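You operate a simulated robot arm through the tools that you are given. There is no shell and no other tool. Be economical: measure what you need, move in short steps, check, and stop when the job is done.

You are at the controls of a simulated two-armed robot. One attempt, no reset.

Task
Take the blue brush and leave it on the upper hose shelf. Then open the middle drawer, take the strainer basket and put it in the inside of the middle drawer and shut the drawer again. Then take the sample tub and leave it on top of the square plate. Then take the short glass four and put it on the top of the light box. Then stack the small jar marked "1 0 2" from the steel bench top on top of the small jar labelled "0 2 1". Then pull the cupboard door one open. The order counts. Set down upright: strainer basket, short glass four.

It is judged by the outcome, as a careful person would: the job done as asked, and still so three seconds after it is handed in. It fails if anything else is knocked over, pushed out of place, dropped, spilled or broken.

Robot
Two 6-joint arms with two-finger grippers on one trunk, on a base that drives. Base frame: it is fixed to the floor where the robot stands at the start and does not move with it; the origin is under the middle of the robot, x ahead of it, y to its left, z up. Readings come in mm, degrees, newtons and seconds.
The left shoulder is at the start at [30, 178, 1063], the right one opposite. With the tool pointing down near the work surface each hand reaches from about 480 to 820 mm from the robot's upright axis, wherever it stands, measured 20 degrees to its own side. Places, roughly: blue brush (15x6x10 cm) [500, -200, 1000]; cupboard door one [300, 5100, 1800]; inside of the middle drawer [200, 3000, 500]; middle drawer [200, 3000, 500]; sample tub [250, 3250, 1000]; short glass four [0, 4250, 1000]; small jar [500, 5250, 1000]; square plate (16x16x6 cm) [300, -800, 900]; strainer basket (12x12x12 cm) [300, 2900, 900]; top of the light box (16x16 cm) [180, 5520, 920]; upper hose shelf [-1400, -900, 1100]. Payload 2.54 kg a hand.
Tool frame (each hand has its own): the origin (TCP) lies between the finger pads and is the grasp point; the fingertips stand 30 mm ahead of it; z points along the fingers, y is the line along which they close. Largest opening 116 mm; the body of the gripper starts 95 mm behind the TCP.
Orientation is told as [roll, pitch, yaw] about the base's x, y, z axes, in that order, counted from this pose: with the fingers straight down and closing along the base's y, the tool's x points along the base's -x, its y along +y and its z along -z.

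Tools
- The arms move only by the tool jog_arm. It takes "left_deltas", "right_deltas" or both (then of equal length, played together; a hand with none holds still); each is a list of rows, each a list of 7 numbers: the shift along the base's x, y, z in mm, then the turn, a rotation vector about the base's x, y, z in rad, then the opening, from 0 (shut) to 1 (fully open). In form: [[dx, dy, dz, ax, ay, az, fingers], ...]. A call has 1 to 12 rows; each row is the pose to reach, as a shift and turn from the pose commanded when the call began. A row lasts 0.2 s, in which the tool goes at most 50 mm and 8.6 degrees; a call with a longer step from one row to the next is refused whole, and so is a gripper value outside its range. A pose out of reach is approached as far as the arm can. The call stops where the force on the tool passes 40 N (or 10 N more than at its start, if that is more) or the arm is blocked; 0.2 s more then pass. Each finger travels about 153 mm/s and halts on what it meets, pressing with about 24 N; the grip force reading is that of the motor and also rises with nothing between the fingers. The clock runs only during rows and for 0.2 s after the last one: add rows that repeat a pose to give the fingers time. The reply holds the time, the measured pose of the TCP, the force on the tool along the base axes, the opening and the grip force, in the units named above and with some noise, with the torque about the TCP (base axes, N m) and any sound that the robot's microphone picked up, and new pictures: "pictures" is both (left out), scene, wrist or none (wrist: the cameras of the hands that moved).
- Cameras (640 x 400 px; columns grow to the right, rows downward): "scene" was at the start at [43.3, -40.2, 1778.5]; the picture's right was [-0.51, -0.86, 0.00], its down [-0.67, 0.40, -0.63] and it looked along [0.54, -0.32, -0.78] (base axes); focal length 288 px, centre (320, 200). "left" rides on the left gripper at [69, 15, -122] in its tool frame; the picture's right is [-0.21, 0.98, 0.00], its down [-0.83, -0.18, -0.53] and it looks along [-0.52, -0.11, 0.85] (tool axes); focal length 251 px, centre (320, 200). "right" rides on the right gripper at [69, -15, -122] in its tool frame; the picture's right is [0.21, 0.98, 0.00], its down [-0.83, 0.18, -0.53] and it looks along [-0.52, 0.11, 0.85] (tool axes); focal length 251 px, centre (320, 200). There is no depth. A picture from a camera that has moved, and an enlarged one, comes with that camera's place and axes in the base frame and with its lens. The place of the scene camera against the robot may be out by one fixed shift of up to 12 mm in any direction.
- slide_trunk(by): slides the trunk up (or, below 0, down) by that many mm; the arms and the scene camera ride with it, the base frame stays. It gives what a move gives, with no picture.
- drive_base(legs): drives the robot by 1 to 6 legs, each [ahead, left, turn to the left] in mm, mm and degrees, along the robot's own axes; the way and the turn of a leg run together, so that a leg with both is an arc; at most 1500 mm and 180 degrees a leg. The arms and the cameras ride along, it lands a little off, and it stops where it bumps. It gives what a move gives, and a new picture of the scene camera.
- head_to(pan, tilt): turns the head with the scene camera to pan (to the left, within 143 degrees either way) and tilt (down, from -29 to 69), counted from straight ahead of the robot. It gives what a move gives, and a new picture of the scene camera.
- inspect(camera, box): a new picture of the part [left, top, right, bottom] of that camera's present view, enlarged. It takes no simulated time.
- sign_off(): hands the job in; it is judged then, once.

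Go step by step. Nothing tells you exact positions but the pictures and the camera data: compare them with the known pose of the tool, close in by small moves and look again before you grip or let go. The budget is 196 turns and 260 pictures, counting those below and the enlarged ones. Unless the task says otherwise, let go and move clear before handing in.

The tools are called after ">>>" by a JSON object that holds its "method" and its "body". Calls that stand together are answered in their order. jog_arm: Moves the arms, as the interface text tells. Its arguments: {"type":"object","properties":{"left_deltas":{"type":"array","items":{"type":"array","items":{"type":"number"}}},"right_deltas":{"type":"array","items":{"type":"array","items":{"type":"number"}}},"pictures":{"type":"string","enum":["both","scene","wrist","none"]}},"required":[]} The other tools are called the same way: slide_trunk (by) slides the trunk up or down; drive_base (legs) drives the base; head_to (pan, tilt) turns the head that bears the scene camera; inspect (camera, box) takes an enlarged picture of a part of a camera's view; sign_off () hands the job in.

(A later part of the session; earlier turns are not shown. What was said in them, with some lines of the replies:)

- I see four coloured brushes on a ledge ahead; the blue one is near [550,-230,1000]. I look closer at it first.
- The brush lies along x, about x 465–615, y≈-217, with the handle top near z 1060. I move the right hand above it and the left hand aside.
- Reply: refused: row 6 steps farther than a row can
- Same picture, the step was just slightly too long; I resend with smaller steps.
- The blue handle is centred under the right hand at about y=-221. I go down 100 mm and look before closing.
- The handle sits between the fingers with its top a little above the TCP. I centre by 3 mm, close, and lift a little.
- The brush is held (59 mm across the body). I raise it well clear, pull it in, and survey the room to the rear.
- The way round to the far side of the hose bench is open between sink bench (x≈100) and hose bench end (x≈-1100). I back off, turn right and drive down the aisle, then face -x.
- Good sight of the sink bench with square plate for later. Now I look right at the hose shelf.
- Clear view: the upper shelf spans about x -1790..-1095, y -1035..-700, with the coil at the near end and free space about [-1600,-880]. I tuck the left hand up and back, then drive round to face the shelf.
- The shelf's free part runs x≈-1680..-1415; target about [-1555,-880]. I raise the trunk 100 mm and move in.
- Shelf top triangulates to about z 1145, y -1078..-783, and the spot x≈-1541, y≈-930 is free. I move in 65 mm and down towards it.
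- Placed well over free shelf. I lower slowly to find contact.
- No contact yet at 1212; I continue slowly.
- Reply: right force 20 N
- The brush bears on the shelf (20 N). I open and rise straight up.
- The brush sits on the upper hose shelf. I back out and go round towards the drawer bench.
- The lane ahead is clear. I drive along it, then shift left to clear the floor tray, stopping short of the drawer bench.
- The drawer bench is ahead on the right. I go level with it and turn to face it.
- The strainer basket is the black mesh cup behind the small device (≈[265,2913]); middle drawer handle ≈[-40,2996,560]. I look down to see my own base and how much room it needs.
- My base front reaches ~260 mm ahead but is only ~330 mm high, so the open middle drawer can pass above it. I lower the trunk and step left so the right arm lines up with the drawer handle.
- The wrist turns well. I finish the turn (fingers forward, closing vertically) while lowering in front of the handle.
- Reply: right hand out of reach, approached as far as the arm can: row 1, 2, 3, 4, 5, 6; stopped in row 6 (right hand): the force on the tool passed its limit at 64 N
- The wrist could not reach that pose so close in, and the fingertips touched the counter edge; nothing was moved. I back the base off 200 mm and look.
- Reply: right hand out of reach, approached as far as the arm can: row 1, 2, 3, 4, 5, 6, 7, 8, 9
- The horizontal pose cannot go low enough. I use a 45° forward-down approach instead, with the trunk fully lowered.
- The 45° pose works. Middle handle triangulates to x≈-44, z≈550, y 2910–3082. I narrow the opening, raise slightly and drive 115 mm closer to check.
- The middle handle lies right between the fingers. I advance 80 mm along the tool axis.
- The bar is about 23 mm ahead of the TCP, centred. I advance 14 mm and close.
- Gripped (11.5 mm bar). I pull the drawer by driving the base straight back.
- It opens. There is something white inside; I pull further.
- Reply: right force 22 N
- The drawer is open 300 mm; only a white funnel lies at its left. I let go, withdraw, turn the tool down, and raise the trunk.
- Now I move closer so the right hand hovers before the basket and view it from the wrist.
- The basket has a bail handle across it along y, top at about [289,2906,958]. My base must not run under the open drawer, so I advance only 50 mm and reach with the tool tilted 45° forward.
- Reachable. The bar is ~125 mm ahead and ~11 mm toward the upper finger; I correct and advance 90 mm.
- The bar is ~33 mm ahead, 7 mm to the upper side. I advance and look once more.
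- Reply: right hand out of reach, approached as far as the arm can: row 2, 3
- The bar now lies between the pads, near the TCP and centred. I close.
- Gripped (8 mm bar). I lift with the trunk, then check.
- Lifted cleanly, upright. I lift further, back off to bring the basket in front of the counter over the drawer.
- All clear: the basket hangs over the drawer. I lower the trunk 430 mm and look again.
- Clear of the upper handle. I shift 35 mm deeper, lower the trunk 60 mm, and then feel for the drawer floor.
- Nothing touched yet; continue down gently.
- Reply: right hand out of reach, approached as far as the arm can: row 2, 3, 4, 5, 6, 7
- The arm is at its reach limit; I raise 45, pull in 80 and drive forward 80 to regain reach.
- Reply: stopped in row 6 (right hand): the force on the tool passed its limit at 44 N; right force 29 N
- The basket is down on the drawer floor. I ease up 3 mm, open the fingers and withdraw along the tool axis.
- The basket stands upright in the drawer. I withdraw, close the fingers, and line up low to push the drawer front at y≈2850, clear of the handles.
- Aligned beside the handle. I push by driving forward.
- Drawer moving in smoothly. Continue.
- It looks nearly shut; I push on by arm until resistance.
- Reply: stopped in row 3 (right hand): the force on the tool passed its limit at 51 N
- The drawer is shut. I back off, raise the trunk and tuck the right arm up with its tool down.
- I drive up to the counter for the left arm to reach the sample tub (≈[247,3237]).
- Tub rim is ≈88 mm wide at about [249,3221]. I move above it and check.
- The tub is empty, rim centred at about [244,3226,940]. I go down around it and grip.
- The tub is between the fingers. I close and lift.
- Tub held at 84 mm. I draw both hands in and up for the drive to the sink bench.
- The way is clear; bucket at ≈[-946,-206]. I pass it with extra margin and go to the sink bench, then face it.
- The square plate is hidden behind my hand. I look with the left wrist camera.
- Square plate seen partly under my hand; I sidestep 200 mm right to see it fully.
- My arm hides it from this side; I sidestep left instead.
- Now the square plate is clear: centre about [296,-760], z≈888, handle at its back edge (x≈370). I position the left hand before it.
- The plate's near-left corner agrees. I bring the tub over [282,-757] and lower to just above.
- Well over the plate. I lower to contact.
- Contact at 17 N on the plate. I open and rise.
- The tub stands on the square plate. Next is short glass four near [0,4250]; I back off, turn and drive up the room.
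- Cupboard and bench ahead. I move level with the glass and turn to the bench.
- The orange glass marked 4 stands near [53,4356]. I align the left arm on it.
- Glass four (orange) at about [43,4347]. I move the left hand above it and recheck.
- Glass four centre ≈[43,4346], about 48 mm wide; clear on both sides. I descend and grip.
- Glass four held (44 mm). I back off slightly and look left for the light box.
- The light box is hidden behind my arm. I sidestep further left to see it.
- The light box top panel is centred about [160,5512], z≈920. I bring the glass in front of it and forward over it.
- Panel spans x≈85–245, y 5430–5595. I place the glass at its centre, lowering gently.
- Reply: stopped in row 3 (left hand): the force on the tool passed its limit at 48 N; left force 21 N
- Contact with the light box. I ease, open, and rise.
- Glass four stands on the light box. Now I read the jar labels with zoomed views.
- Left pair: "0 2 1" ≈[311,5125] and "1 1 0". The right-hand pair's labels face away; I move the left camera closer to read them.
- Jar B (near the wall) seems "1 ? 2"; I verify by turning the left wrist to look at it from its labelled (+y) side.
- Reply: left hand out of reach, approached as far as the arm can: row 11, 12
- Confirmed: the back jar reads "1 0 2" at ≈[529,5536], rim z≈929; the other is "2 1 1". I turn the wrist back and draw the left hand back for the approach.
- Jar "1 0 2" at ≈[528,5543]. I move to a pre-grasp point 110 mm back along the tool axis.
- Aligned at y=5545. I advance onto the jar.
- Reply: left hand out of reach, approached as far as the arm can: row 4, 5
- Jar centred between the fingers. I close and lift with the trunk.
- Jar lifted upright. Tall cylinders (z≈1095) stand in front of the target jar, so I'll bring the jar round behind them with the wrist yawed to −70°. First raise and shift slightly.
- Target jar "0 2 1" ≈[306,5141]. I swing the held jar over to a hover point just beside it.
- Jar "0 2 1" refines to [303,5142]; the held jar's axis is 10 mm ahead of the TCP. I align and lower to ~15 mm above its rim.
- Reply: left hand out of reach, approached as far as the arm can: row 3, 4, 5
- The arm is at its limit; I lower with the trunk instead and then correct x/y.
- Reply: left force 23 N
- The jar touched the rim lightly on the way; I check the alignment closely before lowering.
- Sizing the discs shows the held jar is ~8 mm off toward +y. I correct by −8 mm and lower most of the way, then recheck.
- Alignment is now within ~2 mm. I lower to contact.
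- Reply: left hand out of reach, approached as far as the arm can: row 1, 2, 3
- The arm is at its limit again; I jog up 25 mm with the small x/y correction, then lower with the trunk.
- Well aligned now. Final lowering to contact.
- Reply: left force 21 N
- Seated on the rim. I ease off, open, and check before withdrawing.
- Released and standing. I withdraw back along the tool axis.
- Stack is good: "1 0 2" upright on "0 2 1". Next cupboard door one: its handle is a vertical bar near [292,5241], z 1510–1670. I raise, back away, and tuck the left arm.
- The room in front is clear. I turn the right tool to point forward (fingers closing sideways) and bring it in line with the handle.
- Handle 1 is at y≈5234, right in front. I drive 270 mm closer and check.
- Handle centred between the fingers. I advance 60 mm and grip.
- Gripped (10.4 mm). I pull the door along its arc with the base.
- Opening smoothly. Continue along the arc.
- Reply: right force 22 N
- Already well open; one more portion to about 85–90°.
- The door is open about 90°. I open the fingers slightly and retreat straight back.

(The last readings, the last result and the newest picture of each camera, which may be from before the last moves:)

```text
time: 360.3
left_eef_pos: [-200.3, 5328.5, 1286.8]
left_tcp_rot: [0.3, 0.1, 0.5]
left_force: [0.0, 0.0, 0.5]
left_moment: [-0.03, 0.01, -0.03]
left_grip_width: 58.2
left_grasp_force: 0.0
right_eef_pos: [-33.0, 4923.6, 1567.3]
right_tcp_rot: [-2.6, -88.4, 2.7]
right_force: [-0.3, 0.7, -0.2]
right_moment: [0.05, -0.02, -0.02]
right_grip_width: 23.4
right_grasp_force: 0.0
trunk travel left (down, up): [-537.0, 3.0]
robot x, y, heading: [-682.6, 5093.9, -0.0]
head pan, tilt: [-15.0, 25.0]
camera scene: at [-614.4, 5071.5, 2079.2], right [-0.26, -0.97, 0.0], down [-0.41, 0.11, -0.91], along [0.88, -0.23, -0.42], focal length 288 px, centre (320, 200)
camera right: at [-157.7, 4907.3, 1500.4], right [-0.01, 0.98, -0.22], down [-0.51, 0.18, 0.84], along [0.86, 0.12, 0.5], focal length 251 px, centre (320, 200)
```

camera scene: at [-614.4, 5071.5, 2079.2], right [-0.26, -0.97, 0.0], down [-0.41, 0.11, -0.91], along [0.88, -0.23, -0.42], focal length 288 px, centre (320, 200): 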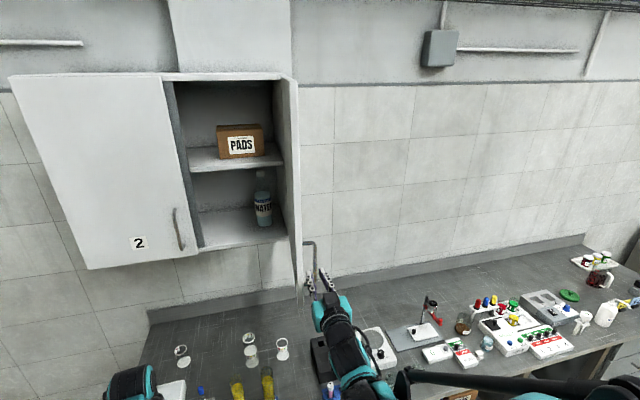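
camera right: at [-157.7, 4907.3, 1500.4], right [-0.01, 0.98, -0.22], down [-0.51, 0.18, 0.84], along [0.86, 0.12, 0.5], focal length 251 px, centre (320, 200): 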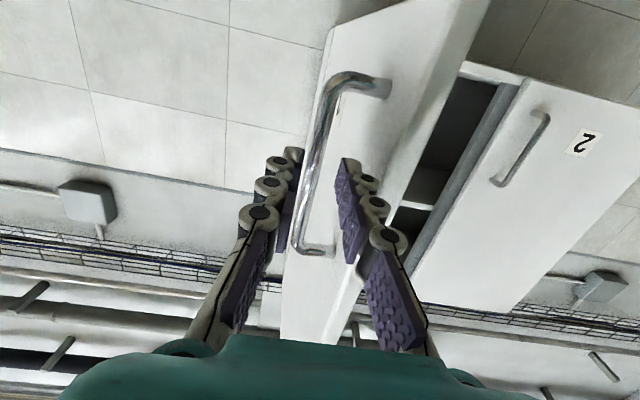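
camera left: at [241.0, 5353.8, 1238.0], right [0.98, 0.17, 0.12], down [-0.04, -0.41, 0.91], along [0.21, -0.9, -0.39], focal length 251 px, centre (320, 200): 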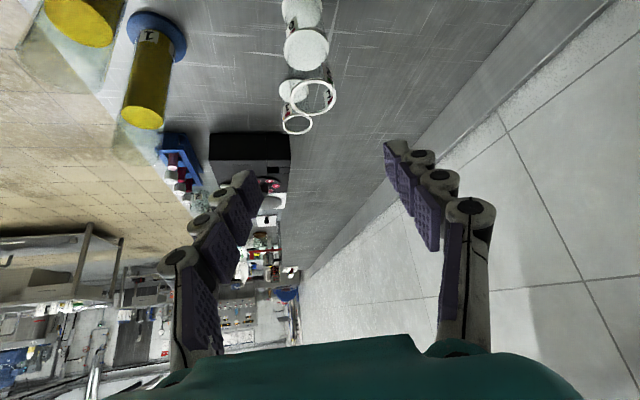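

Released. I drive back clear and check the whole scene.

>>> {"method": "drive_base", "body": {"legs": [[-250, 0, 0]]}}

>>> {"method": "head_to", "body": {"pan": 5, "tilt": 28}}

>>> {"method": "inspect", "body": {"camera": "scene", "box": [180, 200, 420, 350]}}

```text
time: 362.2
left_eef_pos: [-451.9, 5326.3, 1286.1]
left_tcp_rot: [0.2, 0.1, 0.6]
left_force: [0.5, -0.7, -1.3]
left_moment: [0.03, -0.01, -0.03]
left_grip_width: 57.8
left_grasp_force: 0.0
right_eef_pos: [-285.9, 4922.5, 1566.1]
right_tcp_rot: [-1.4, -88.5, 1.6]
right_force: [-0.1, 0.8, 0.3]
right_moment: [-0.04, 0.0, 0.02]
right_grip_width: 23.2
right_grasp_force: 0.0
trunk travel left (down, up): [-537.0, 3.0]
robot x, y, heading: [-934.7, 5094.4, 0.2]
head pan, tilt: [-15.0, 25.0]
camera scene: at [-866.1, 5069.9, 2079.2], right [-0.25, -0.97, 0.0], down [-0.41, 0.11, -0.91], along [0.88, -0.23, -0.42], focal length 288 px, centre (320, 200)
```

scene: 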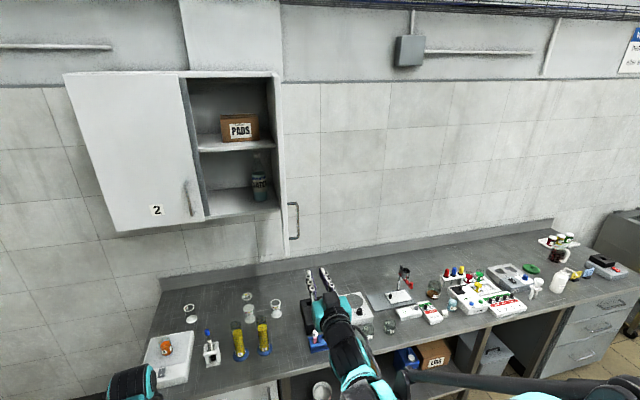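

```text
time: 363.0
left_eef_pos: [-454.7, 5326.9, 1287.5]
left_tcp_rot: [0.2, 0.1, 0.6]
left_force: [0.2, 0.6, -0.1]
left_moment: [0.01, 0.01, 0.02]
left_grip_width: 57.9
left_grasp_force: 0.0
right_eef_pos: [-286.3, 4923.0, 1567.1]
right_tcp_rot: [-1.3, -88.6, 1.6]
right_force: [-0.1, 0.3, 0.4]
right_moment: [0.01, 0.0, -0.04]
right_grip_width: 23.1
right_grasp_force: 0.1
trunk travel left (down, up): [-537.0, 3.0]
robot x, y, heading: [-937.3, 5094.5, 0.4]
head pan, tilt: [5.0, 28.0]
camera scene: at [-866.8, 5101.4, 2074.5], right [0.09, -1.0, 0.0], down [-0.47, -0.04, -0.88], along [0.88, 0.08, -0.47], focal length 288 px, centre (320, 200)
```

scene: 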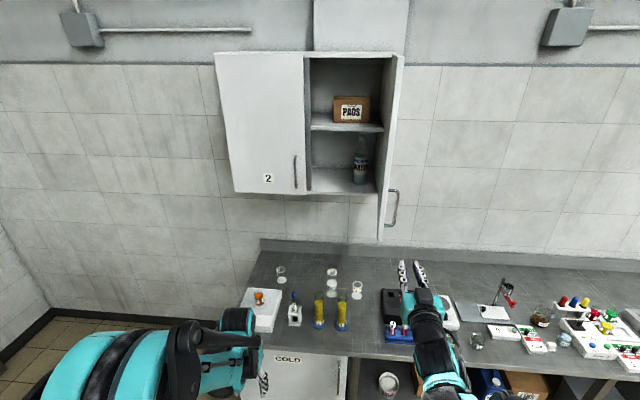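

```text
2.67 times, centred on (300, 275) of scene
camera zoom: at [-866.8, 5101.4, 2074.5], right [0.09, -1.0, 0.0], down [-0.47, -0.04, -0.88], along [0.88, 0.08, -0.47], focal length 768 px, centre (373, 0)
```

zoom: 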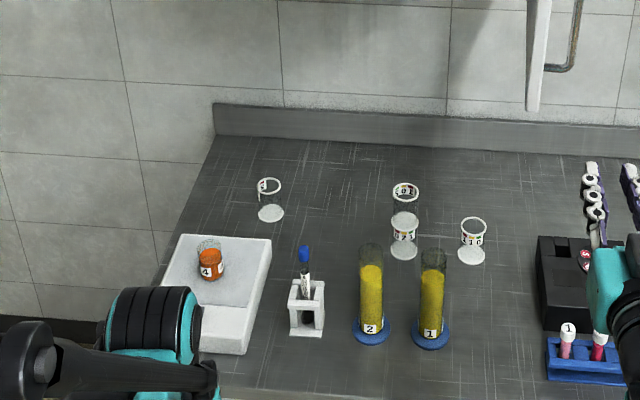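

Everything here stands as asked: the stacked jars, glass four on the light box, and door one wide open, with both hands clear. I hand the job in.

>>> {"method": "sign_off", "body": {}}

```text
The job is handed in.
```

All six steps were done in the order given, and I handed the job in with both hands empty and clear.

- **Blue brush:** it stands on the upper hose shelf.
- **Strainer basket:** it is upright in the middle drawer, and the drawer is pushed fully shut.
- **Sample tub:** it is on top of the square plate.
- **Short glass four:** it is upright on the light box.
- **Small jar "1 0 2":** it is stacked on "0 2 1". The jar touched the rim lightly off-centre once before I lined it up, and the stack stood straight when I last looked.
- **Cupboard door one:** it is open about 90 degrees.

Early on, my right fingertips bumped the edge of the drawer counter (64 N) while I was reaching for the drawer handle. I saw nothing move or fall, then or later.
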